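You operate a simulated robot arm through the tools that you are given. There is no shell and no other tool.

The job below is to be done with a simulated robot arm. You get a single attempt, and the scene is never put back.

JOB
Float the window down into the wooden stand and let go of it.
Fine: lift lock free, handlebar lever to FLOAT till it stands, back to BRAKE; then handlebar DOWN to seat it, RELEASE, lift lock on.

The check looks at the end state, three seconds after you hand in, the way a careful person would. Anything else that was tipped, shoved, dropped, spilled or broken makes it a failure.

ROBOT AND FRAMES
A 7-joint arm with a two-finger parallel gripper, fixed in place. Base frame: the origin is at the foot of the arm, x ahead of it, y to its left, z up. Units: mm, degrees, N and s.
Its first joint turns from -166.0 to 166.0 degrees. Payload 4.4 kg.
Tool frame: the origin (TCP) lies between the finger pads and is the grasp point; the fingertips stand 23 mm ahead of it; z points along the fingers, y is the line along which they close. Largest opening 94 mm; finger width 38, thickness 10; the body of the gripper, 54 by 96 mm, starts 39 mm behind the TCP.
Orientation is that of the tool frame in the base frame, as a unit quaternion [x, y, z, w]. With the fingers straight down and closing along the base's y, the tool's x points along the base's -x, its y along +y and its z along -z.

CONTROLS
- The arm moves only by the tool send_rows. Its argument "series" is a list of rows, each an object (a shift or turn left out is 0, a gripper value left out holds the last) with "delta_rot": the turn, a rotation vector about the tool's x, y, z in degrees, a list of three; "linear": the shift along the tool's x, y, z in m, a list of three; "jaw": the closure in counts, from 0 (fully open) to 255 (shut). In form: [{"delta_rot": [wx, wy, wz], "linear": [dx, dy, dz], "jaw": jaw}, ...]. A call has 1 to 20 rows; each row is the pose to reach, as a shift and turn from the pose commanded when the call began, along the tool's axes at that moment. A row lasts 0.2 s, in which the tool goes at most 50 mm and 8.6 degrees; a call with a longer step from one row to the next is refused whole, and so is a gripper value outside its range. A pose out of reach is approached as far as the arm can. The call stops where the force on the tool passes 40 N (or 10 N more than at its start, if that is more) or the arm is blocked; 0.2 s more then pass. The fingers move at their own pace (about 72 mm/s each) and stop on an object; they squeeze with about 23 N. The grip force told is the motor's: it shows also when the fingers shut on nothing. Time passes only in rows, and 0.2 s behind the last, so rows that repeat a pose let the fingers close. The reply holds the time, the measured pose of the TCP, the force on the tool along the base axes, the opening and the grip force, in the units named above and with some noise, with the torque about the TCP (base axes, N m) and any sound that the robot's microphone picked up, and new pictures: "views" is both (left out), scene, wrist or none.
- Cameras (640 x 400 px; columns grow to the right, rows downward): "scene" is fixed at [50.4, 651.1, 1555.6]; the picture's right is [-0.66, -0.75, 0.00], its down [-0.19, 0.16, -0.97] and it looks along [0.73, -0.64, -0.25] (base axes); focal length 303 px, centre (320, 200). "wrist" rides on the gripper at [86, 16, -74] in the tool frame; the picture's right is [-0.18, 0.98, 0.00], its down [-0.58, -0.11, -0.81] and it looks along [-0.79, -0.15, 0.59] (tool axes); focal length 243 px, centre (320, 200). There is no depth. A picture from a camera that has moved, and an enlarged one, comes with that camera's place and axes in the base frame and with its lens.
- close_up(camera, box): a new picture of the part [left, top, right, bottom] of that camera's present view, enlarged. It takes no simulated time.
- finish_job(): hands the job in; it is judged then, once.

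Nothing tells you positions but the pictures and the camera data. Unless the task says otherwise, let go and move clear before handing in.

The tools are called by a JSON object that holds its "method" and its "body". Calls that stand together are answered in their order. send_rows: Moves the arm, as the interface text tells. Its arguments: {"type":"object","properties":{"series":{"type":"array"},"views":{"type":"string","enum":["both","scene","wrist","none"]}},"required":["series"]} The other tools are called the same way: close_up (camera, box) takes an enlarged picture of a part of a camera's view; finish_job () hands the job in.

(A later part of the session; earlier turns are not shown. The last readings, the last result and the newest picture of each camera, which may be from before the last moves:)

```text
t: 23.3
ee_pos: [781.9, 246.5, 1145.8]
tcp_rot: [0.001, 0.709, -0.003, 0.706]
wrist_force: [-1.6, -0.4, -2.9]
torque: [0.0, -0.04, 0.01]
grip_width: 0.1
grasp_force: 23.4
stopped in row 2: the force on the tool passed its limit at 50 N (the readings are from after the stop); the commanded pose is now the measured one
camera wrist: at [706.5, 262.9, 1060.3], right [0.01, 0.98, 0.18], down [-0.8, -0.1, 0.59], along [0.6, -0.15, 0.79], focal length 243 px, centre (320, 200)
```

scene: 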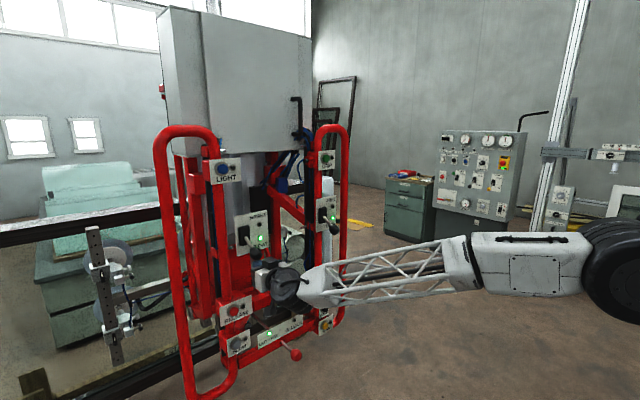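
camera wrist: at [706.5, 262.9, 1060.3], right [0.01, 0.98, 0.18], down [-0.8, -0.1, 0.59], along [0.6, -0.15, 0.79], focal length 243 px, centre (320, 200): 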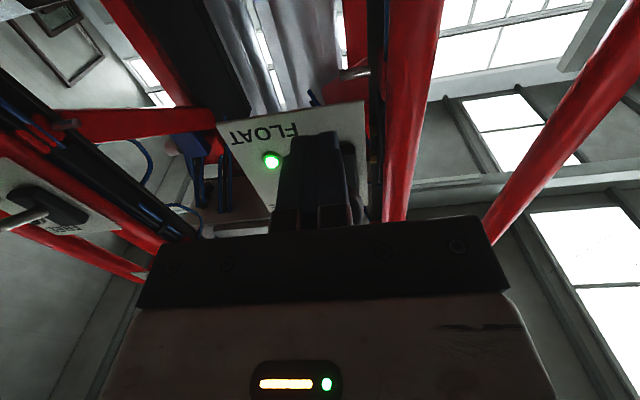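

The push stopped on a force spike after only a few millimetres, and the lever is still at FLOAT. The fingers seem to have met the knob a bit lower than expected, so I will push again more slowly.

{"method": "send_rows", "body": {"series": [{"linear": [-0.003, 0, 0]}, {"linear": [-0.006, 0, 0]}, {"linear": [-0.009, 0, 0]}, {"linear": [-0.012, 0, 0]}, {"linear": [-0.016, 0, 0]}, {"linear": [-0.02, 0, 0]}, {"linear": [-0.025, 0, 0]}, {"linear": [-0.03, 0, 0]}], "views": "both"}}

{"method": "close_up", "body": {"camera": "scene", "box": [220, 200, 340, 310]}}

```text
t: 23.9
ee_pos: [782.1, 247.5, 1144.0]
tcp_rot: [0.001, 0.712, -0.005, 0.702]
wrist_force: [-3.7, -0.7, -3.8]
torque: [0.02, -0.1, 0.05]
grip_width: 0.0
grasp_force: 22.9
stopped in row 2: the force on the tool passed its limit at 45 N (the readings are from after the stop); the commanded pose is now the measured one
camera wrist: at [705.7, 263.2, 1061.0], right [0.01, 0.98, 0.18], down [-0.8, -0.1, 0.59], along [0.6, -0.15, 0.79], focal length 243 px, centre (320, 200)
```

scene: 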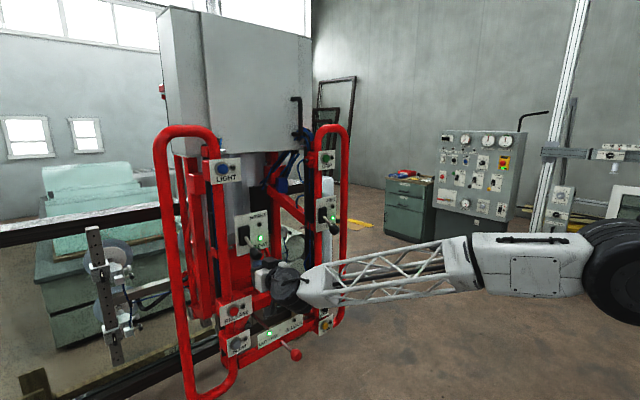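
wrist: 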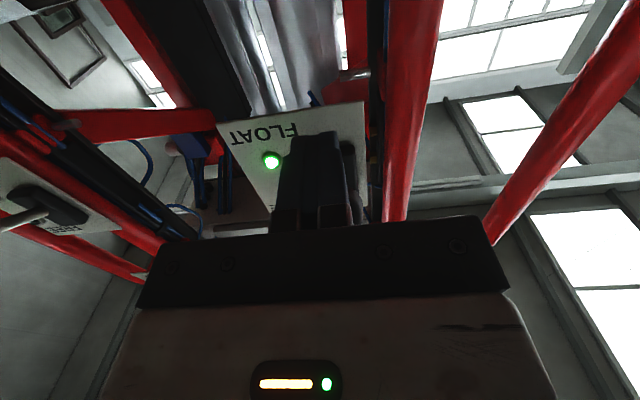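

```text
3.64 times, centred on (280, 255) of scene
camera zoom: at [50.4, 651.1, 1555.6], right [-0.66, -0.75, 0.0], down [-0.19, 0.16, -0.97], along [0.73, -0.64, -0.25], focal length 1100 px, centre (466, 0)
```

zoom: 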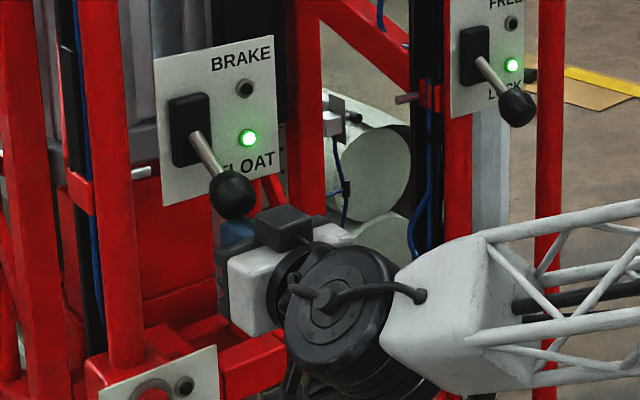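

The close-up shows the finger really is against the underside of the knob; pushed straight up, the knob has to slide along the finger and friction binds it. I will drop clear, pitch the tool about 25 degrees up so the finger's top face lines up with the lever's arc, and set it just under the knob.

{"method": "send_rows", "body": {"series": [{"linear": [0.014, 0, 0]}, {"delta_rot": [0, -8, 0], "linear": [0.014, 0, 0.005]}, {"delta_rot": [0, -16, 0], "linear": [0.012, 0, 0.012]}, {"delta_rot": [0, -24, 0], "linear": [0.008, 0, 0.018]}, {"delta_rot": [0, -25.8, 0], "linear": [0.006, 0.0005, 0.02]}], "views": "both"}}

{"method": "close_up", "body": {"camera": "scene", "box": [220, 200, 340, 310]}}

```text
t: 25.1
ee_pos: [801.4, 248.2, 1140.1]
tcp_rot: [0.0, 0.536, -0.004, 0.845]
wrist_force: [0.0, -0.1, -0.1]
torque: [0.01, -0.01, -0.01]
grip_width: 0.0
grasp_force: 23.3
camera wrist: at [771.8, 263.3, 1031.1], right [-0.07, 0.98, 0.16], down [-0.98, -0.1, 0.18], along [0.2, -0.15, 0.97], focal length 243 px, centre (320, 200)
```

scene: 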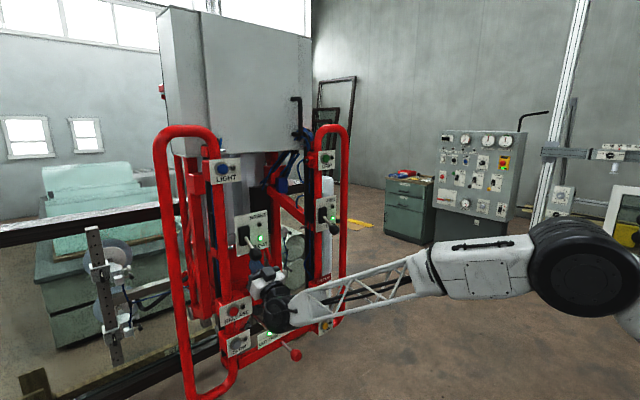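
wrist: 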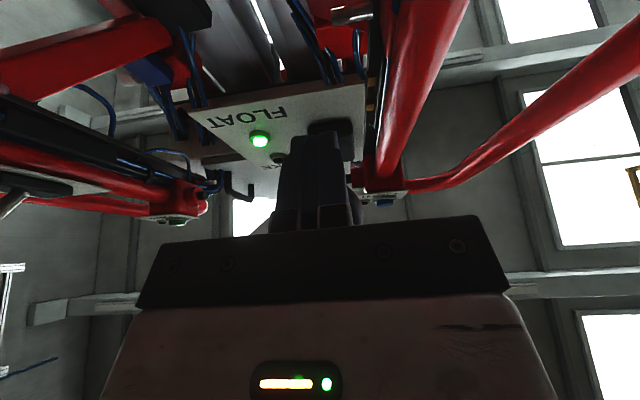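

```text
3.64 times, centred on (280, 255) of scene
camera zoom: at [50.4, 651.1, 1555.6], right [-0.66, -0.75, 0.0], down [-0.19, 0.16, -0.97], along [0.73, -0.64, -0.25], focal length 1100 px, centre (466, 0)
```

zoom: 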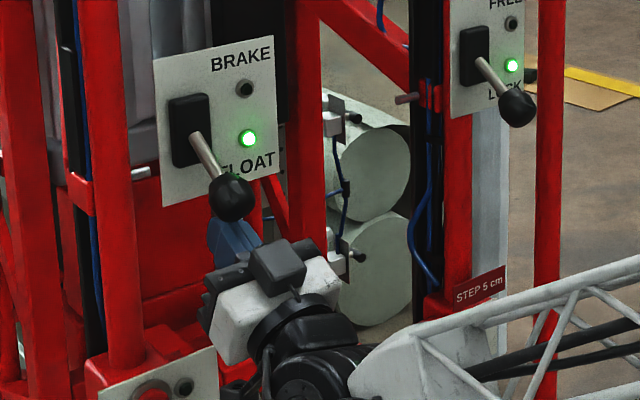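

The shut fingers now sit right under and just behind the knob, pitched 25 degrees up. I will push slowly along the lever's arc, first up and slightly back, then up and forward while levelling the tool.

{"method": "send_rows", "body": {"series": [{"linear": [-0.005, 0, 0]}, {"linear": [-0.01, 0, 0.0001]}, {"linear": [-0.016, 0, 0.0001]}, {"linear": [-0.022, 0, 0.0002]}, {"linear": [-0.029, 0, 0.0013]}, {"linear": [-0.0354, 0, 0.0025]}, {"linear": [-0.042, 0, 0.005]}, {"linear": [-0.0486, 0, 0.0074]}, {"delta_rot": [0, 4, 0], "linear": [-0.0545, 0, 0.0108]}, {"delta_rot": [0, 8, 0], "linear": [-0.0605, 0, 0.0143]}, {"delta_rot": [0, 12, 0], "linear": [-0.066, 0, 0.0187]}, {"delta_rot": [0, 16, 0], "linear": [-0.0709, 0, 0.0232]}, {"delta_rot": [0, 20, 0], "linear": [-0.075, 0, 0.028]}, {"delta_rot": [0, 24, 0], "linear": [-0.0786, 0, 0.0326]}], "views": "both"}}

{"method": "close_up", "body": {"camera": "scene", "box": [220, 180, 340, 290]}}

```text
t: 28.0
ee_pos: [795.1, 250.3, 1219.7]
tcp_rot: [0.001, 0.688, -0.005, 0.726]
wrist_force: [-6.8, -1.2, 0.0]
torque: [-0.02, -0.13, -0.01]
grip_width: 0.0
grasp_force: 23.1
stopped in row 14: the force on the tool passed its limit at 64 N (the readings are from after the stop); the commanded pose is now the measured one
camera wrist: at [726.3, 265.0, 1130.5], right [0.0, 0.98, 0.18], down [-0.84, -0.1, 0.54], along [0.55, -0.15, 0.82], focal length 243 px, centre (320, 200)
```

scene: 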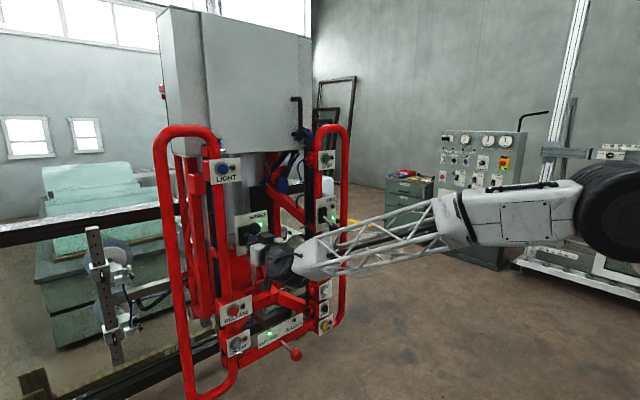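
wrist: 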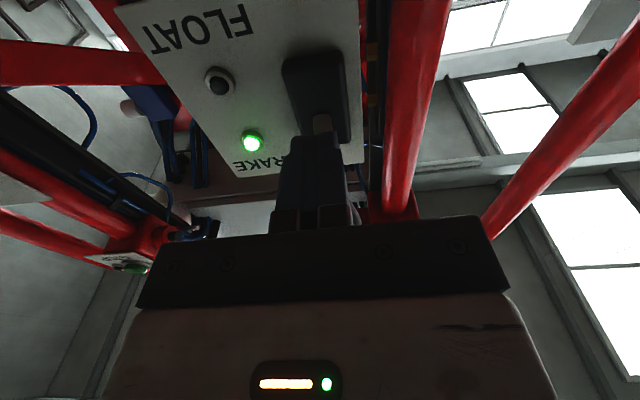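

```text
3.64 times, centred on (280, 235) of scene
camera zoom: at [50.4, 651.1, 1555.6], right [-0.66, -0.75, 0.0], down [-0.19, 0.16, -0.97], along [0.73, -0.64, -0.25], focal length 1100 px, centre (466, 73)
```

zoom: 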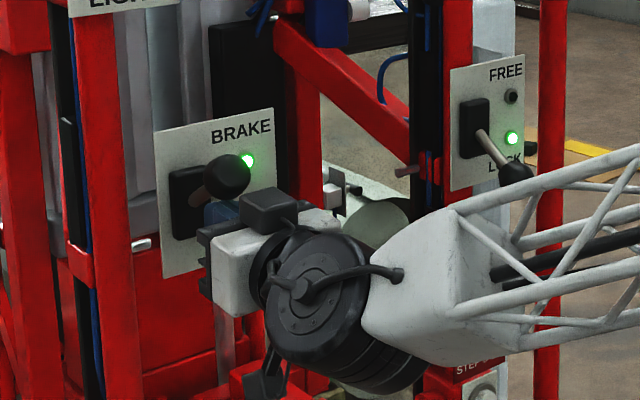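

The BRAKE lamp is lit again and the knob is up. The lift lock is the FREE/LOCK lever, whose knob I place near (793, -68, 1181), so I will back away and cross at a safe distance to a spot in front of and below it, pitched up again.

{"method": "send_rows", "body": {"series": [{"linear": [0.01, 0, 0]}, {"linear": [0.01, 0, -0.04]}, {"linear": [0.01, 0, -0.08]}, {"linear": [0.009, 0, -0.1106]}, {"delta_rot": [0, -5, 0], "linear": [0.02, -0.045, -0.111]}, {"delta_rot": [0, -10, 0], "linear": [0.031, -0.09, -0.112]}, {"delta_rot": [0, -15, 0], "linear": [0.042, -0.135, -0.112]}, {"delta_rot": [0, -20, 0], "linear": [0.053, -0.18, -0.113]}, {"delta_rot": [0, -22, 0], "linear": [0.064, -0.226, -0.113]}, {"delta_rot": [0, -22, 0], "linear": [0.074, -0.272, -0.114]}, {"delta_rot": [0, -22, 0], "linear": [0.084, -0.318, -0.1147]}], "views": "both"}}

{"method": "close_up", "body": {"camera": "scene", "box": [270, 180, 390, 290]}}

```text
t: 30.4
ee_pos: [678.6, 35.3, 1135.5]
tcp_rot: [0.051, 0.547, -0.038, 0.835]
wrist_force: [0.5, -0.1, -1.0]
torque: [-0.02, 0.0, 0.03]
grip_width: 0.0
grasp_force: 23.0
out of reach, approached as far as the arm can: row 8, 9, 10, 11
camera wrist: at [646.7, 59.1, 1029.4], right [0.04, 0.98, 0.21], down [-0.98, 0.0, 0.21], along [0.2, -0.22, 0.95], focal length 243 px, centre (320, 200)
```

scene: 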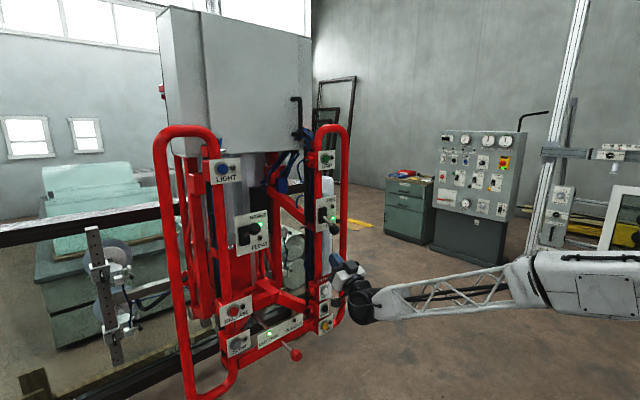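
wrist: 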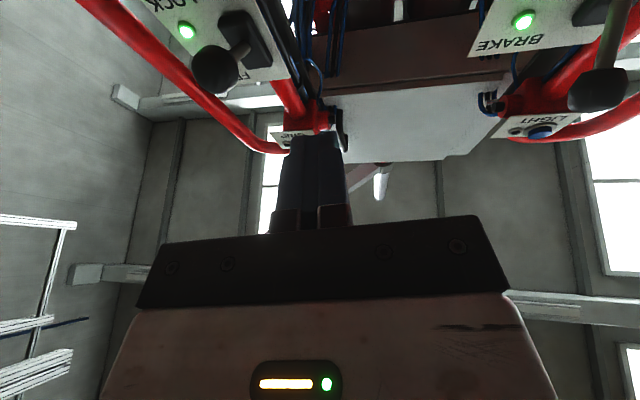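

```text
3.64 times, centred on (330, 235) of scene
camera zoom: at [50.4, 651.1, 1555.6], right [-0.66, -0.75, 0.0], down [-0.19, 0.16, -0.97], along [0.73, -0.64, -0.25], focal length 1100 px, centre (284, 73)
```

zoom: 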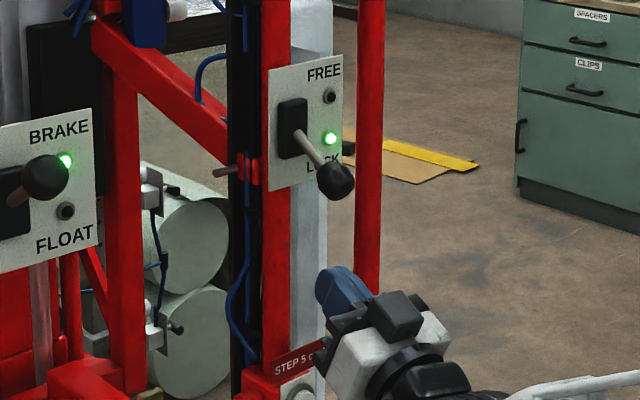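

The crossing stopped short at (679, 35, 1136) because that much pitch-up is out of reach there. I will reduce the pitch to about 15 degrees, straighten the tool, and go on to y=-68 a little further out.

{"method": "send_rows", "body": {"series": [{"delta_rot": [-3, 3.5, 0], "linear": [0.003, -0.01, 0.012]}, {"delta_rot": [-7.3, 8.6, -0.1], "linear": [0.008, -0.035, 0.03]}, {"delta_rot": [-7.3, 8.6, -0.1], "linear": [0.014, -0.068, 0.04]}, {"delta_rot": [-7.3, 8.6, -0.1], "linear": [0.0198, -0.0981, 0.0438]}], "views": "both"}}

```text
t: 31.4
ee_pos: [701.8, 34.8, 1137.0]
tcp_rot: [0.038, 0.614, -0.029, 0.788]
wrist_force: [0.1, 0.7, 0.5]
torque: [-0.03, 0.01, -0.01]
grip_width: 0.0
grasp_force: 23.0
out of reach, approached as far as the arm can: row 1, 2, 3, 4
camera wrist: at [652.0, 57.5, 1035.7], right [0.04, 0.98, 0.2], down [-0.93, -0.03, 0.37], along [0.36, -0.2, 0.91], focal length 243 px, centre (320, 200)
```

scene: 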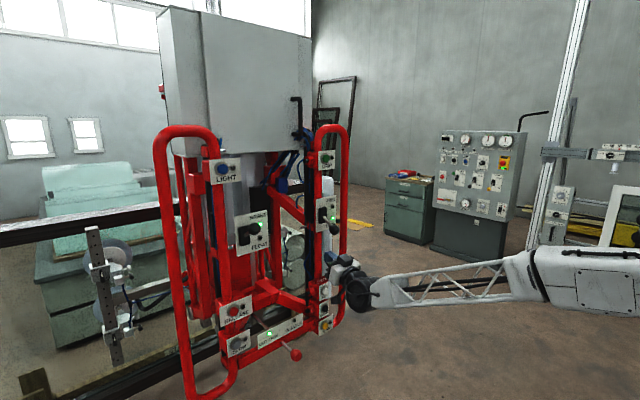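
wrist: 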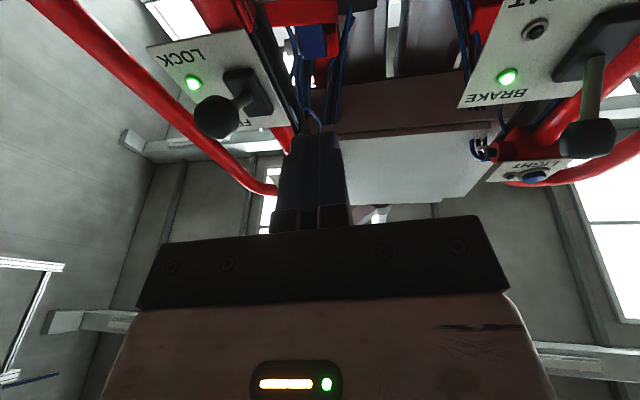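

The tool still will not pass y=35; it looks like a wrist joint limit when the tool lines up with the forearm. I will yaw the tool about 30 degrees to the right, as it was relative to the arm on the left side, before moving further right.

{"method": "send_rows", "body": {"series": [{"delta_rot": [8, 1.2, -2.2], "linear": [0, 0, -0.005]}, {"delta_rot": [16, 2.5, -4.3], "linear": [0, 0, -0.01]}, {"delta_rot": [23.9, 3.7, -6.5], "linear": [0, 0, -0.015]}], "views": "scene"}}

```text
t: 32.2
ee_pos: [683.6, 34.3, 1136.5]
tcp_rot: [0.166, 0.622, -0.198, 0.739]
wrist_force: [-0.2, -0.2, 0.5]
torque: [-0.02, 0.02, 0.0]
grip_width: 0.1
grasp_force: 23.2
```

scene: 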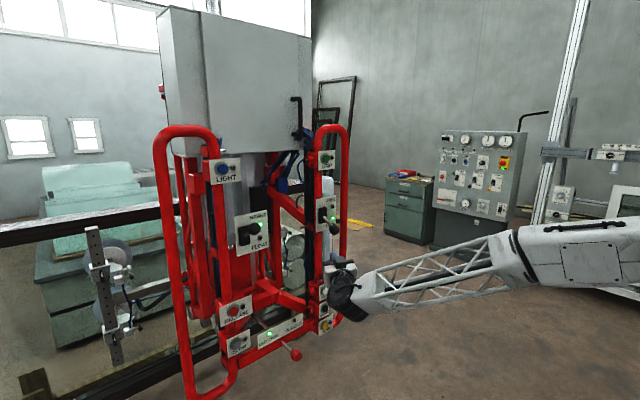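

The tool took the yaw without trouble at (684, 34, 1137). I will now move to just short of and below the LOCK knob with about 20 degrees pitch-up, and look before going under it.

{"method": "send_rows", "body": {"series": [{"linear": [0.013, -0.011, 0.033]}, {"delta_rot": [0, -5, 0], "linear": [0.026, -0.022, 0.066]}, {"delta_rot": [0, -10, 0], "linear": [0.0394, -0.0337, 0.0989]}], "views": "both"}}

{"method": "close_up", "body": {"camera": "scene", "box": [270, 180, 390, 290]}}

```text
t: 33.0
ee_pos: [758.2, -46.2, 1118.6]
tcp_rot: [0.148, 0.554, -0.211, 0.792]
wrist_force: [0.9, -0.4, 0.2]
torque: [0.0, 0.03, 0.01]
grip_width: 0.0
grasp_force: 22.7
camera wrist: at [730.7, -13.9, 1012.9], right [0.44, 0.88, 0.17], down [-0.88, 0.38, 0.27], along [0.17, -0.27, 0.95], focal length 243 px, centre (320, 200)
```

scene: 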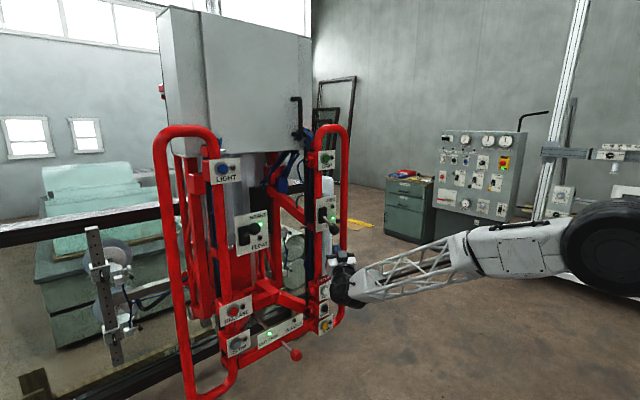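
wrist: 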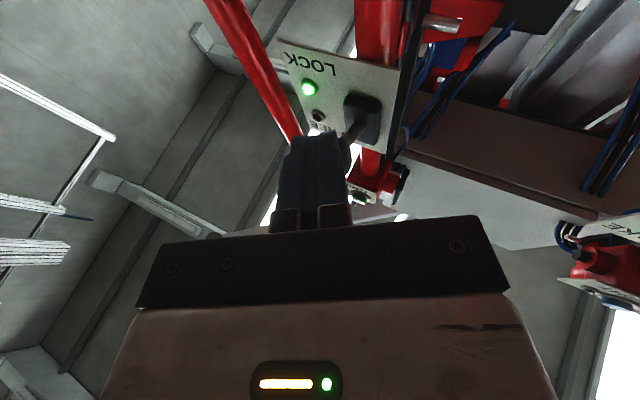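

```text
3.64 times, centred on (330, 235) of scene
camera zoom: at [50.4, 651.1, 1555.6], right [-0.66, -0.75, 0.0], down [-0.19, 0.16, -0.97], along [0.73, -0.64, -0.25], focal length 1100 px, centre (284, 73)
```

zoom: 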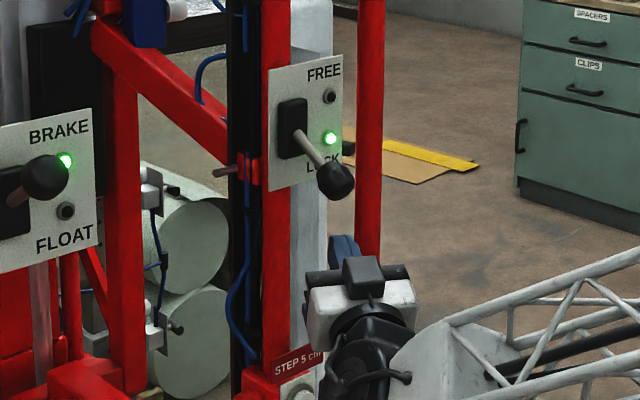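

The fingers are below and short of the LOCK knob, in line with it. I will slide forward to sit right under it and check for contact.

{"method": "send_rows", "body": {"series": [{"linear": [0.0012, -0.0005, 0.017]}, {"linear": [0.0024, -0.001, 0.034]}, {"linear": [0.0036, -0.0014, 0.0518]}], "views": "both"}}

{"method": "close_up", "body": {"camera": "scene", "box": [270, 180, 390, 290]}}

```text
t: 33.8
ee_pos: [799.3, -74.3, 1133.7]
tcp_rot: [0.148, 0.554, -0.211, 0.792]
wrist_force: [-0.2, 0.7, 0.5]
torque: [-0.03, 0.02, 0.0]
grip_width: 0.0
grasp_force: 23.1
camera wrist: at [772.6, -41.0, 1027.8], right [0.44, 0.88, 0.17], down [-0.88, 0.38, 0.27], along [0.17, -0.27, 0.95], focal length 243 px, centre (320, 200)
```

scene: 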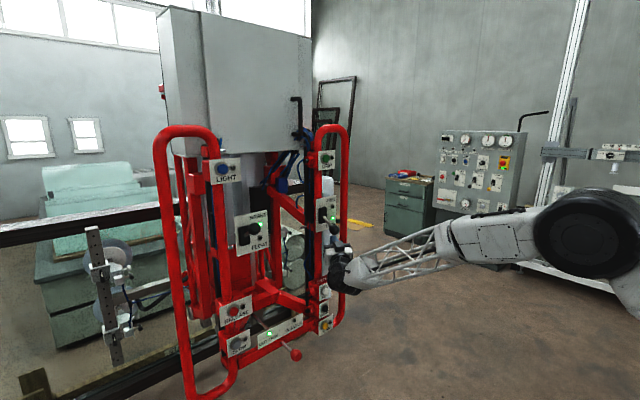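
wrist: 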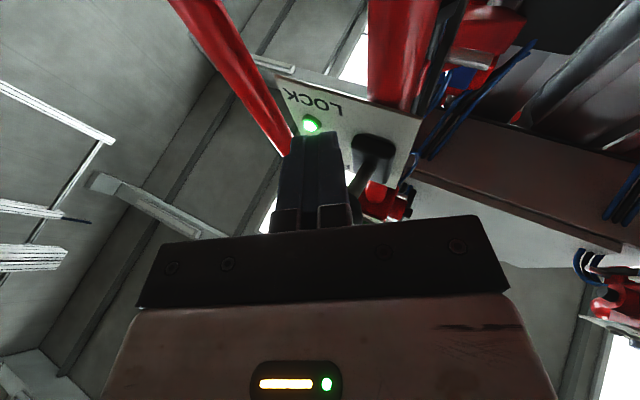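

```text
3.64 times, centred on (330, 235) of scene
camera zoom: at [50.4, 651.1, 1555.6], right [-0.66, -0.75, 0.0], down [-0.19, 0.16, -0.97], along [0.73, -0.64, -0.25], focal length 1100 px, centre (284, 73)
```

zoom: 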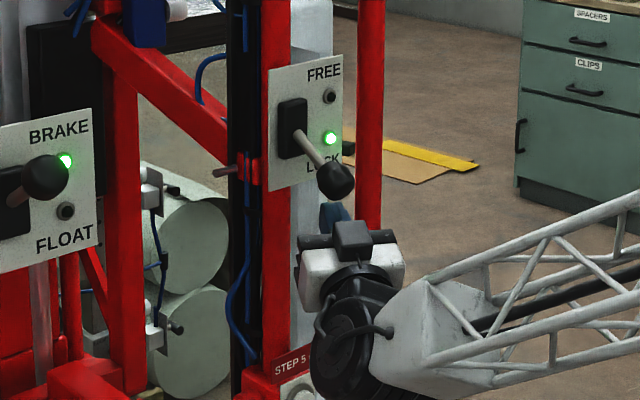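

The finger is lined up under the knob, with no contact force yet. I will push slowly along the arc toward FREE, levelling the tool in the second half and stopping short of the end stop.

{"method": "send_rows", "body": {"series": [{"linear": [-0.006, 0, 0]}, {"linear": [-0.012, 0, 0]}, {"linear": [-0.018, -0.0013, -0.0001]}, {"linear": [-0.0238, -0.0026, -0.0003]}, {"linear": [-0.0305, -0.0035, 0.0005]}, {"linear": [-0.0371, -0.0044, 0.0013]}, {"linear": [-0.044, -0.0047, 0.003]}, {"linear": [-0.0506, -0.005, 0.0051]}, {"delta_rot": [0, 4, 0], "linear": [-0.057, -0.0047, 0.0079]}, {"delta_rot": [0, 8, 0], "linear": [-0.0631, -0.0044, 0.0107]}, {"delta_rot": [0, 12, 0], "linear": [-0.0688, -0.0035, 0.0145]}, {"delta_rot": [0, 16, 0], "linear": [-0.0745, -0.0026, 0.0182]}, {"delta_rot": [0, 18, 0], "linear": [-0.0775, -0.0018, 0.0207]}], "views": "both"}}

{"method": "close_up", "body": {"camera": "scene", "box": [270, 180, 390, 290]}}

```text
t: 36.6
ee_pos: [792.3, -74.8, 1211.1]
tcp_rot: [0.179, 0.671, -0.185, 0.695]
wrist_force: [-0.8, -0.2, -0.1]
torque: [0.02, 0.01, 0.0]
grip_width: 0.0
grasp_force: 23.3
camera wrist: at [738.1, -24.4, 1124.1], right [0.48, 0.86, 0.18], down [-0.77, 0.32, 0.55], along [0.41, -0.41, 0.81], focal length 243 px, centre (320, 200)
```

scene: 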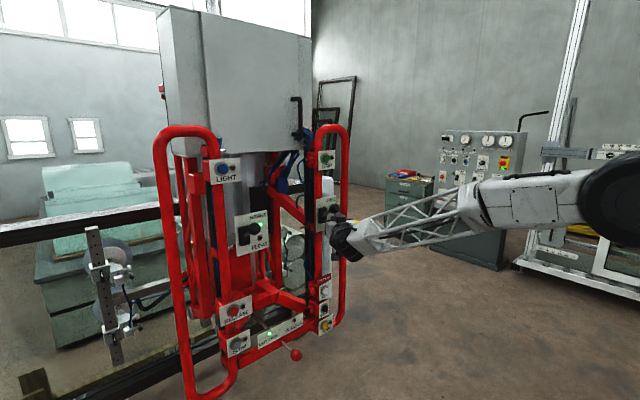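
wrist: 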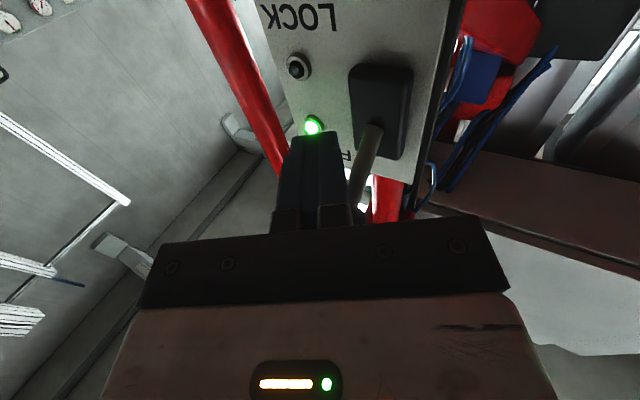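

```text
3.64 times, centred on (330, 235) of scene
camera zoom: at [50.4, 651.1, 1555.6], right [-0.66, -0.75, 0.0], down [-0.19, 0.16, -0.97], along [0.73, -0.64, -0.25], focal length 1100 px, centre (284, 73)
```

zoom: 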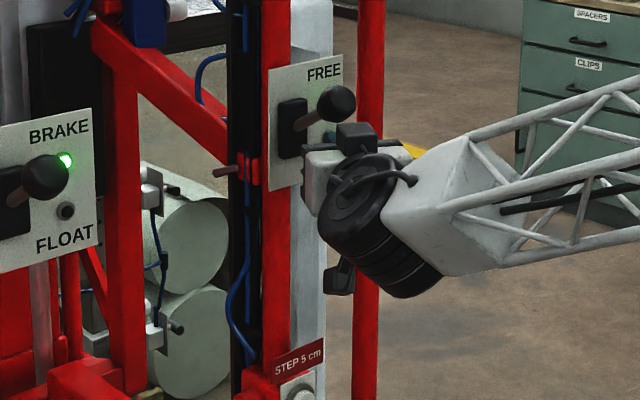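

The lift lock knob is now up and the FREE lamp is lit, with no other change. I will drop off the knob, back out, and cross left to stand in front of the BRAKE knob again, pitched 20 degrees down.

{"method": "send_rows", "body": {"series": [{"linear": [0.01, 0, 0]}, {"linear": [0.01, 0, -0.045]}, {"linear": [0.01, 0, -0.09]}, {"linear": [0.01, 0, -0.11]}, {"delta_rot": [-4.2, 3.1, -0.7], "linear": [-0.0082, 0.0329, -0.1296]}, {"delta_rot": [-8.5, 6.1, -1.3], "linear": [-0.0264, 0.0658, -0.1492]}, {"delta_rot": [-12.7, 9.2, -2.0], "linear": [-0.0446, 0.0987, -0.1688]}, {"delta_rot": [-16.9, 12.3, -2.7], "linear": [-0.0628, 0.1316, -0.1884]}, {"delta_rot": [-21.1, 15.4, -3.4], "linear": [-0.081, 0.1645, -0.208]}, {"delta_rot": [-25.4, 18.4, -4.0], "linear": [-0.0992, 0.1974, -0.2276]}, {"delta_rot": [-29.6, 21.5, -4.7], "linear": [-0.1176, 0.2305, -0.247]}], "views": "both"}}

{"method": "close_up", "body": {"camera": "scene", "box": [220, 150, 380, 260]}}

```text
t: 39.0
ee_pos: [690.7, 251.7, 1315.9]
tcp_rot: [0.0, 0.82, 0.0, 0.573]
wrist_force: [0.1, 1.0, -0.8]
torque: [-0.02, -0.01, -0.01]
grip_width: 0.0
grasp_force: 23.0
camera wrist: at [591.0, 267.6, 1261.3], right [0.06, 0.98, 0.17], down [-0.56, -0.11, 0.82], along [0.83, -0.15, 0.54], focal length 243 px, centre (320, 200)
```

scene: 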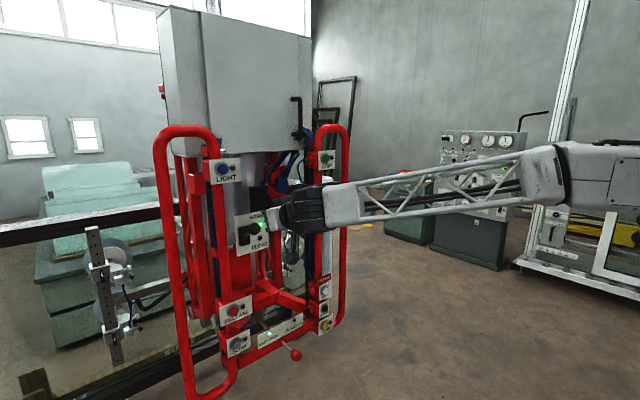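
wrist: 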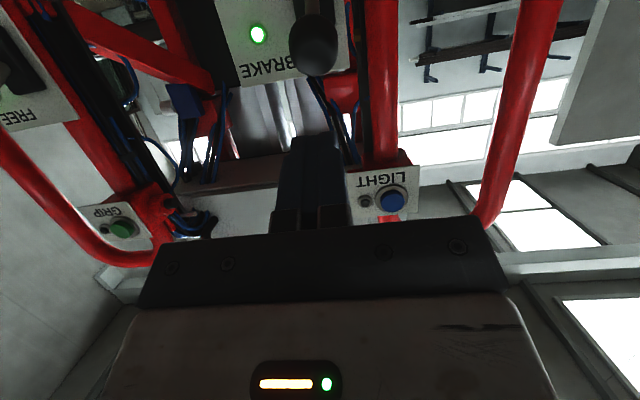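

```text
3.64 times, centred on (300, 205) of scene
camera zoom: at [50.4, 651.1, 1555.6], right [-0.66, -0.75, 0.0], down [-0.19, 0.16, -0.97], along [0.73, -0.64, -0.25], focal length 1100 px, centre (393, 182)
```

zoom: 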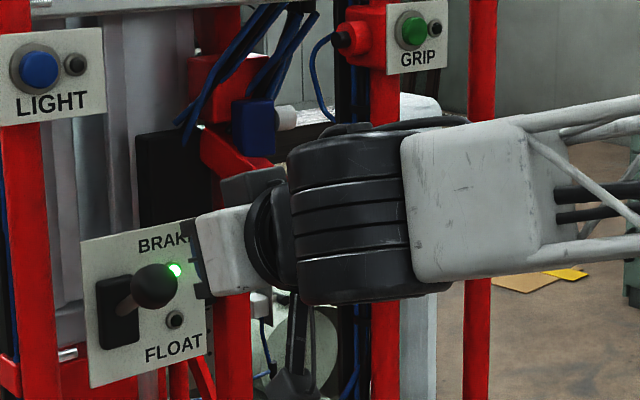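

The BRAKE knob is where it was, and the lift lock is free. I will come in above the knob, push it down to FLOAT in small steps as before, and retreat straight away so that nothing is in the way while it sinks.

{"method": "send_rows", "body": {"series": [{"linear": [-0.0114, -0.0005, 0.0274]}, {"linear": [-0.0228, -0.001, 0.0549]}, {"linear": [-0.0342, -0.001, 0.0823]}, {"linear": [-0.0229, -0.001, 0.0864]}, {"linear": [-0.0116, -0.001, 0.0905]}, {"linear": [-0.0004, -0.001, 0.0946]}, {"linear": [0.0109, -0.001, 0.0987]}, {"linear": [0.0222, -0.001, 0.1028]}, {"linear": [0.0335, -0.001, 0.1069]}, {"linear": [0.0429, -0.001, 0.1103]}, {"linear": [0.0372, -0.001, 0.1083]}, {"linear": [0.0509, -0.001, 0.0707]}, {"linear": [0.0646, -0.001, 0.0331]}], "views": "both"}}

{"method": "close_up", "body": {"camera": "scene", "box": [0, 300, 240, 400]}}

```text
t: 41.8
ee_pos: [698.2, 251.3, 1248.6]
tcp_rot: [0.001, 0.819, -0.001, 0.574]
wrist_force: [0.4, 1.0, -0.4]
torque: [-0.01, -0.01, -0.04]
grip_width: 0.1
grasp_force: 23.1
camera wrist: at [598.8, 266.9, 1194.2], right [0.07, 0.98, 0.17], down [-0.56, -0.11, 0.82], along [0.83, -0.15, 0.54], focal length 243 px, centre (320, 200)
```

scene: 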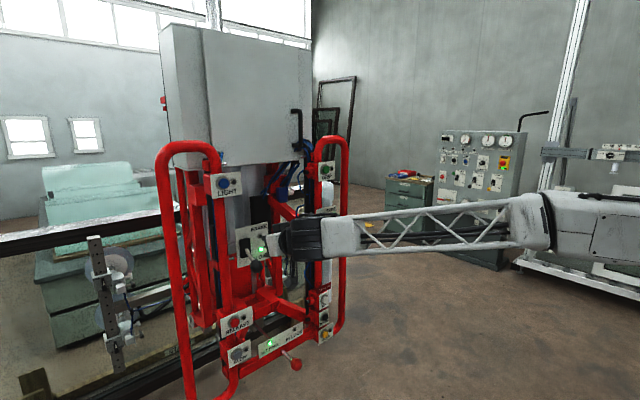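
wrist: 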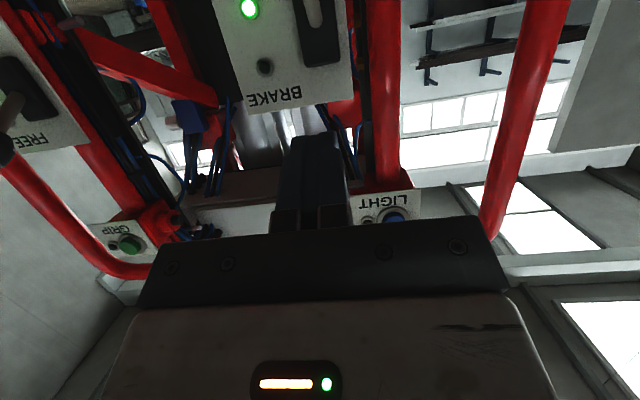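

```text
2.67 times, centred on (120, 350) of scene
camera zoom: at [50.4, 651.1, 1555.6], right [-0.66, -0.75, 0.0], down [-0.19, 0.16, -0.97], along [0.73, -0.64, -0.25], focal length 807 px, centre (853, -200)
```

zoom: 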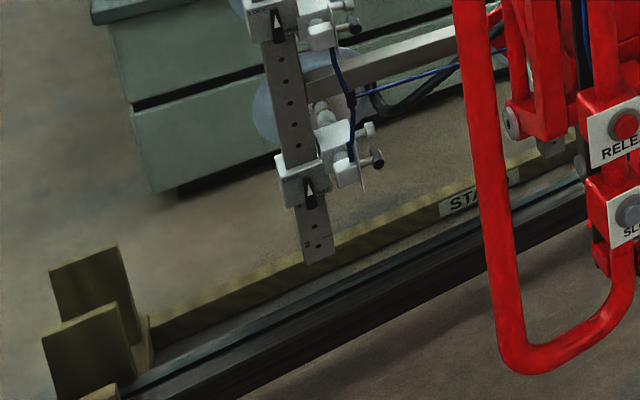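

The whole lifter, handlebar included, is sinking slowly with the window. I will back off a little more and wait in short steps, watching the bottom rail against the stand.

{"method": "send_rows", "body": {"series": [{"linear": [0.009, 0, -0.025]}, {"linear": [0.018, 0, -0.05]}, {"linear": [0.018, 0, -0.05]}, {"linear": [0.018, 0, -0.05]}], "views": "scene"}}

{"method": "close_up", "body": {"camera": "scene", "box": [0, 300, 240, 400]}}

```text
t: 42.8
ee_pos: [643.1, 250.9, 1247.8]
tcp_rot: [0.0, 0.819, 0.0, 0.574]
wrist_force: [-0.3, 0.1, 0.6]
torque: [-0.03, 0.0, 0.02]
grip_width: 0.0
grasp_force: 23.6
```

scene: 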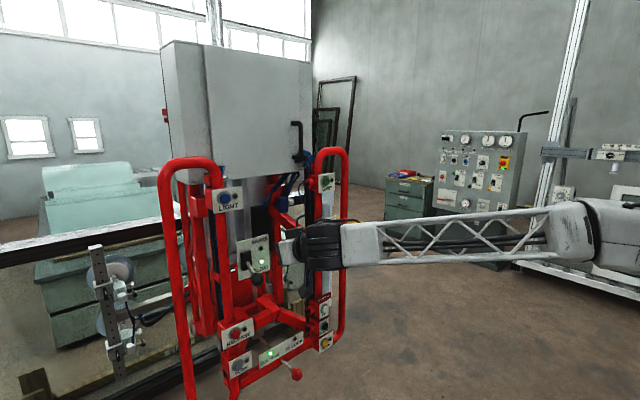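

```text
2.67 times, centred on (120, 350) of scene
camera zoom: at [50.4, 651.1, 1555.6], right [-0.66, -0.75, 0.0], down [-0.19, 0.16, -0.97], along [0.73, -0.64, -0.25], focal length 807 px, centre (853, -200)
```

zoom: 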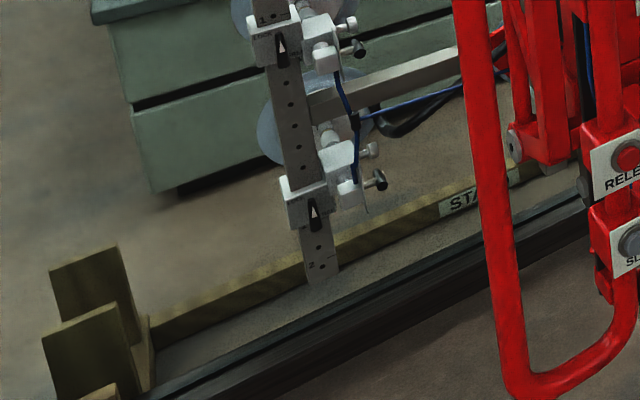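

It is sinking at roughly 60 mm/s and is not down yet. I will keep waiting and watching.

{"method": "send_rows", "body": {"series": [{"linear": [0, 0, 0]}, {"linear": [0, 0, 0]}, {"linear": [0, 0, 0]}, {"linear": [0, 0, 0]}], "views": "scene"}}

{"method": "close_up", "body": {"camera": "scene", "box": [0, 300, 240, 400]}}

```text
t: 43.8
ee_pos: [643.5, 250.2, 1248.3]
tcp_rot: [0.0, 0.819, 0.0, 0.574]
wrist_force: [-0.1, 0.3, 0.6]
torque: [-0.03, 0.01, 0.01]
grip_width: 0.2
grasp_force: 22.8
```

scene: 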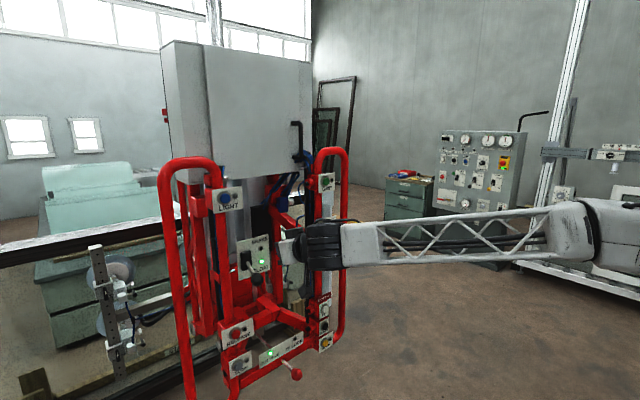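

```text
2.67 times, centred on (120, 350) of scene
camera zoom: at [50.4, 651.1, 1555.6], right [-0.66, -0.75, 0.0], down [-0.19, 0.16, -0.97], along [0.73, -0.64, -0.25], focal length 807 px, centre (853, -200)
```

zoom: 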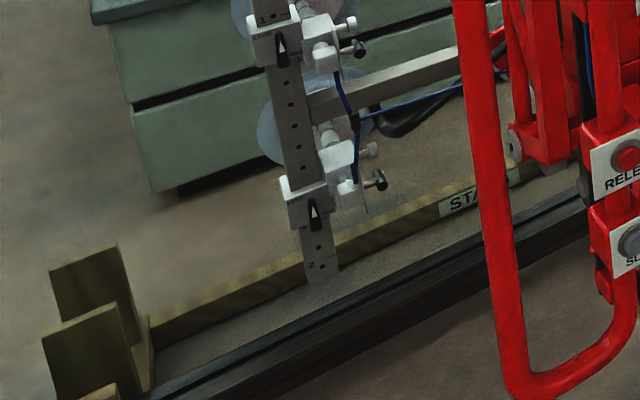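

The picture has not changed over the last second, so it has come to a stand. The handlebar is lower now, so I will look closely to find where the FLOAT knob and the other controls have moved to.

{"method": "close_up", "body": {"camera": "scene", "box": [210, 180, 330, 290]}}

{"method": "close_up", "body": {"camera": "wrist", "box": [0, 0, 640, 400]}}

{"method": "close_up", "body": {"camera": "scene", "box": [190, 280, 350, 390]}}

```text
3.64 times, centred on (270, 235) of scene
camera zoom: at [50.4, 651.1, 1555.6], right [-0.66, -0.75, 0.0], down [-0.19, 0.16, -0.97], along [0.73, -0.64, -0.25], focal length 1100 px, centre (502, 73)
```

zoom: 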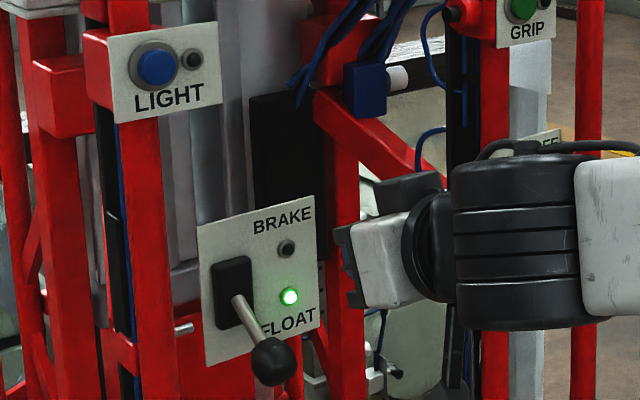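

```text
1.00 times, centred on (320, 200) of wrist (not enlarged: the box is as wide or as high as the picture)
camera zoom: at [544.5, 266.9, 1194.1], right [0.07, 0.98, 0.17], down [-0.56, -0.11, 0.82], along [0.83, -0.15, 0.54], focal length 243 px, centre (320, 200)
```

zoom: 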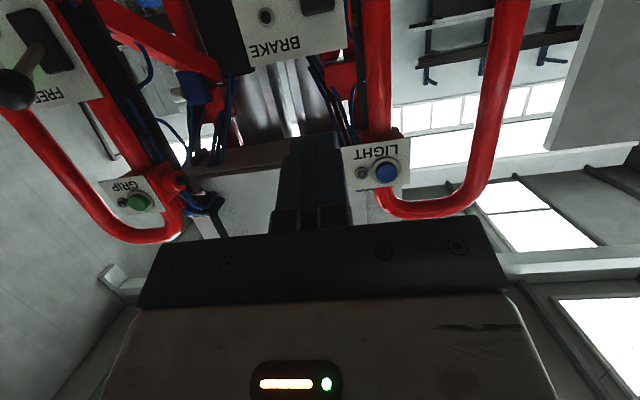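

```text
3.64 times, centred on (270, 335) of scene
camera zoom: at [50.4, 651.1, 1555.6], right [-0.66, -0.75, 0.0], down [-0.19, 0.16, -0.97], along [0.73, -0.64, -0.25], focal length 1100 px, centre (502, -291)
```

zoom: 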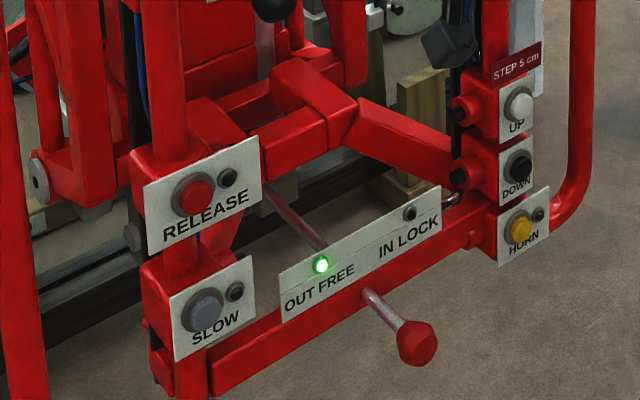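

The lifter stands about 87 mm lower, with the FLOAT knob now near (791, 249, 1099). I will go down in front of it, in under the knob, and pitch up 25 degrees to the same relative position that worked before.

{"method": "send_rows", "body": {"series": [{"delta_rot": [0, -4, 0], "linear": [0.0346, -0.0004, 0.0247]}, {"delta_rot": [0, -8, 0], "linear": [0.0693, -0.0008, 0.0495]}, {"delta_rot": [0, -12, 0], "linear": [0.1039, -0.0012, 0.0742]}, {"delta_rot": [0, -16, 0], "linear": [0.1386, -0.0016, 0.099]}, {"delta_rot": [0, -20, 0], "linear": [0.1732, -0.002, 0.1237]}, {"delta_rot": [0, -20, 0], "linear": [0.161, -0.002, 0.156]}, {"delta_rot": [0, -20, 0], "linear": [0.1493, -0.0025, 0.1895]}, {"delta_rot": [0, -28, 0], "linear": [0.1459, -0.0025, 0.1989]}, {"delta_rot": [0, -36.5, 0], "linear": [0.1393, -0.0026, 0.2082]}, {"delta_rot": [0, -45, 0], "linear": [0.13, -0.0028, 0.2159]}], "views": "both"}}

{"method": "close_up", "body": {"camera": "scene", "box": [210, 230, 330, 340]}}

```text
t: 46.0
ee_pos: [804.3, 247.4, 1055.7]
tcp_rot: [0.001, 0.536, -0.001, 0.844]
wrist_force: [-0.6, -0.6, 0.0]
torque: [-0.04, 0.03, 0.02]
grip_width: 0.0
grasp_force: 22.8
camera wrist: at [773.1, 263.9, 946.2], right [-0.08, 0.98, 0.17], down [-0.98, -0.11, 0.18], along [0.2, -0.15, 0.97], focal length 243 px, centre (320, 200)
```

scene: 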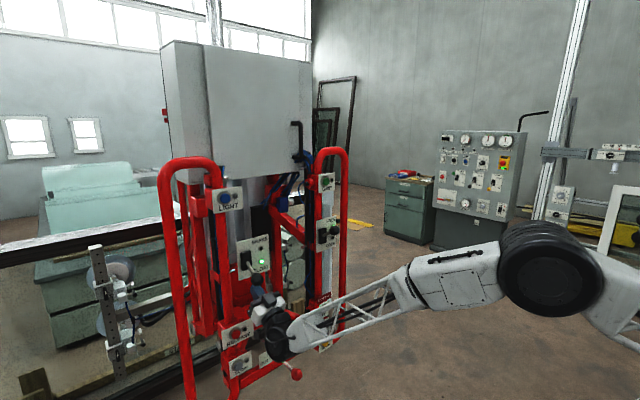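
wrist: 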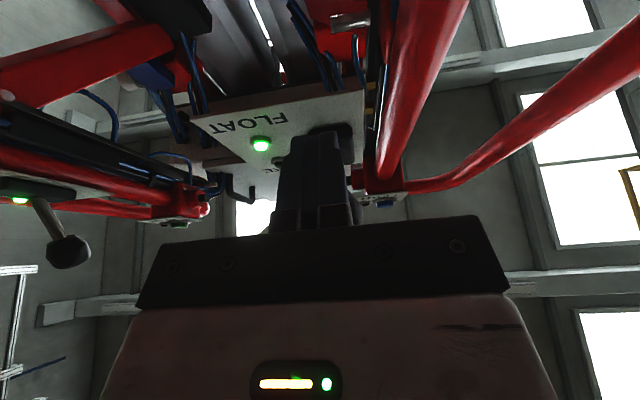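

```text
3.64 times, centred on (270, 285) of scene
camera zoom: at [50.4, 651.1, 1555.6], right [-0.66, -0.75, 0.0], down [-0.19, 0.16, -0.97], along [0.73, -0.64, -0.25], focal length 1100 px, centre (502, -109)
```

zoom: 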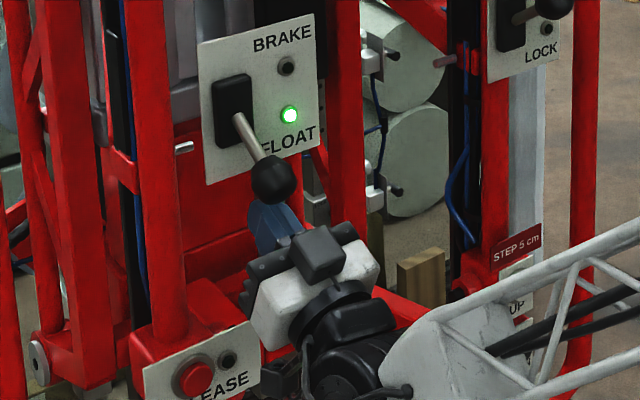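

The fingers sit right under the FLOAT knob, the same as before. I will push along the arc again, ending a little shorter to avoid pressing hard on the stop.

{"method": "send_rows", "body": {"series": [{"linear": [-0.005, 0.0005, -0.0015]}, {"linear": [-0.01, 0.001, -0.0026]}, {"linear": [-0.016, 0.001, -0.0026]}, {"linear": [-0.022, 0.001, -0.0025]}, {"linear": [-0.029, 0.001, -0.0014]}, {"linear": [-0.0354, 0.001, -0.0002]}, {"linear": [-0.042, 0.001, 0.0023]}, {"linear": [-0.0486, 0.001, 0.0047]}, {"delta_rot": [0, 4, 0], "linear": [-0.0545, 0.001, 0.0081]}, {"delta_rot": [0, 8, 0], "linear": [-0.0605, 0.001, 0.0116]}, {"delta_rot": [0, 12, 0], "linear": [-0.066, 0.001, 0.016]}, {"delta_rot": [0, 16, 0], "linear": [-0.0709, 0.001, 0.0205]}, {"delta_rot": [0, 18, 0], "linear": [-0.0725, 0.001, 0.0225]}], "views": "both"}}

{"method": "close_up", "body": {"camera": "scene", "box": [210, 200, 330, 310]}}

```text
t: 48.8
ee_pos: [793.3, 250.2, 1127.0]
tcp_rot: [0.0, 0.663, 0.0, 0.748]
wrist_force: [-0.3, 0.9, -0.9]
torque: [0.04, 0.02, -0.01]
grip_width: 0.3
grasp_force: 22.8
camera wrist: at [730.6, 265.4, 1034.3], right [-0.02, 0.98, 0.18], down [-0.87, -0.11, 0.48], along [0.49, -0.15, 0.86], focal length 243 px, centre (320, 200)
```

scene: 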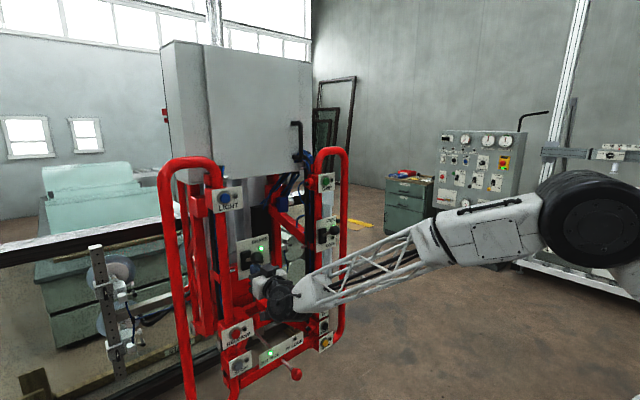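
wrist: 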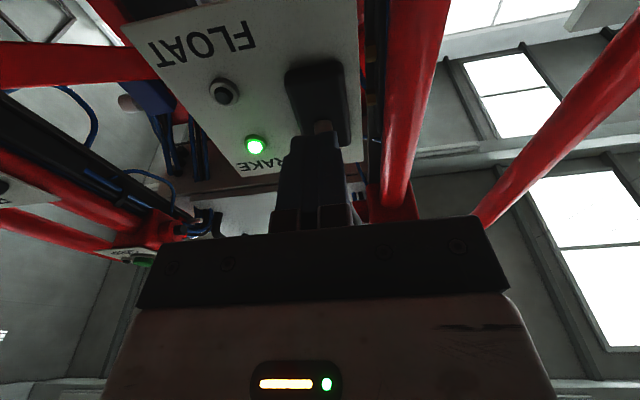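

```text
3.64 times, centred on (270, 255) of scene
camera zoom: at [50.4, 651.1, 1555.6], right [-0.66, -0.75, 0.0], down [-0.19, 0.16, -0.97], along [0.73, -0.64, -0.25], focal length 1100 px, centre (502, 0)
```

zoom: 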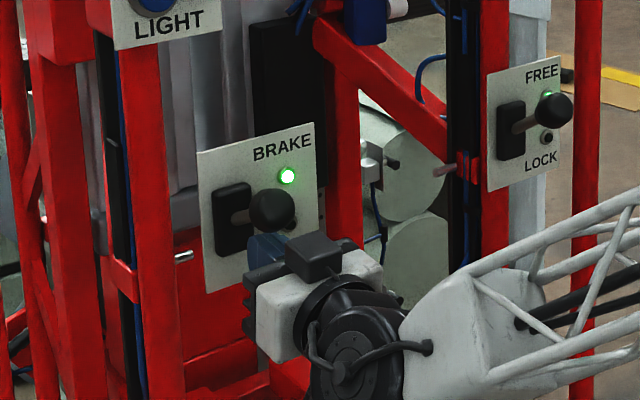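

The BRAKE lamp is lit again with the lever fully up. I will back out and cross down to the right toward the DOWN button, which I now place near (838, -67, 752), yawing the tool 30 degrees right on the way as before.

{"method": "send_rows", "body": {"series": [{"linear": [0.008, 0, -0.001]}, {"linear": [0.0035, 0, -0.037]}, {"linear": [-0.001, 0, -0.074]}, {"linear": [-0.0053, 0, -0.1102]}, {"delta_rot": [3.3, 0.7, -0.2], "linear": [0.03, -0.0278, -0.1137]}, {"delta_rot": [6.6, 1.5, -0.4], "linear": [0.0653, -0.0556, -0.1172]}, {"delta_rot": [10, 2.2, -0.6], "linear": [0.1006, -0.0834, -0.1207]}, {"delta_rot": [13.3, 3, -0.8], "linear": [0.1359, -0.1112, -0.1242]}, {"delta_rot": [16.6, 3.7, -1], "linear": [0.1712, -0.139, -0.1277]}, {"delta_rot": [19.9, 4.4, -1.2], "linear": [0.2065, -0.1668, -0.1312]}, {"delta_rot": [23.2, 5.2, -1.4], "linear": [0.2418, -0.1946, -0.1347]}, {"delta_rot": [26.6, 5.9, -1.6], "linear": [0.2771, -0.2224, -0.1382]}, {"delta_rot": [29.9, 6.7, -1.8], "linear": [0.3123, -0.25, -0.1415]}], "views": "both"}}

{"method": "close_up", "body": {"camera": "scene", "box": [0, 300, 240, 400]}}

```text
t: 51.6
ee_pos: [690.7, -4.4, 801.5]
tcp_rot: [0.184, 0.682, -0.184, 0.684]
wrist_force: [-0.1, -0.6, 0.3]
torque: [-0.01, 0.02, -0.01]
grip_width: 0.0
grasp_force: 23.0
camera wrist: at [635.1, 46.6, 716.6], right [0.49, 0.85, 0.19], down [-0.75, 0.31, 0.58], along [0.43, -0.42, 0.79], focal length 243 px, centre (320, 200)
```

scene: 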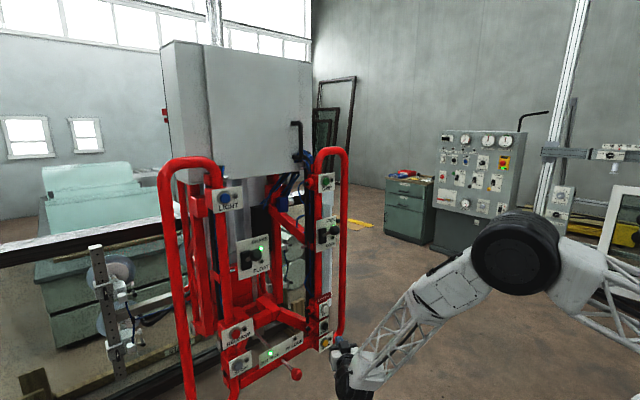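
wrist: 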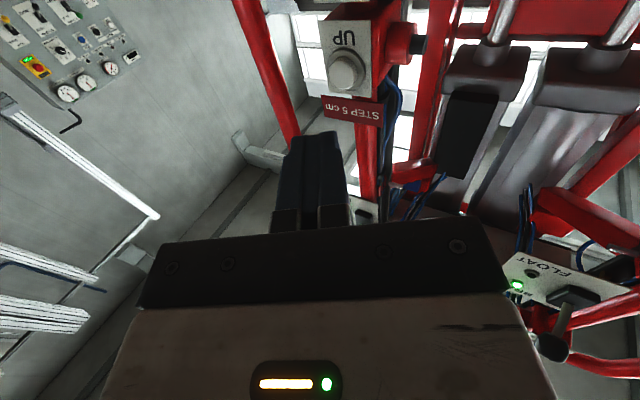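

```text
2.67 times, centred on (120, 350) of scene
camera zoom: at [50.4, 651.1, 1555.6], right [-0.66, -0.75, 0.0], down [-0.19, 0.16, -0.97], along [0.73, -0.64, -0.25], focal length 807 px, centre (853, -200)
```

zoom: 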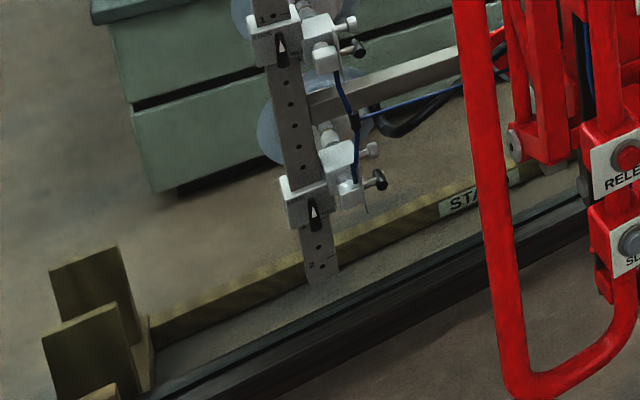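

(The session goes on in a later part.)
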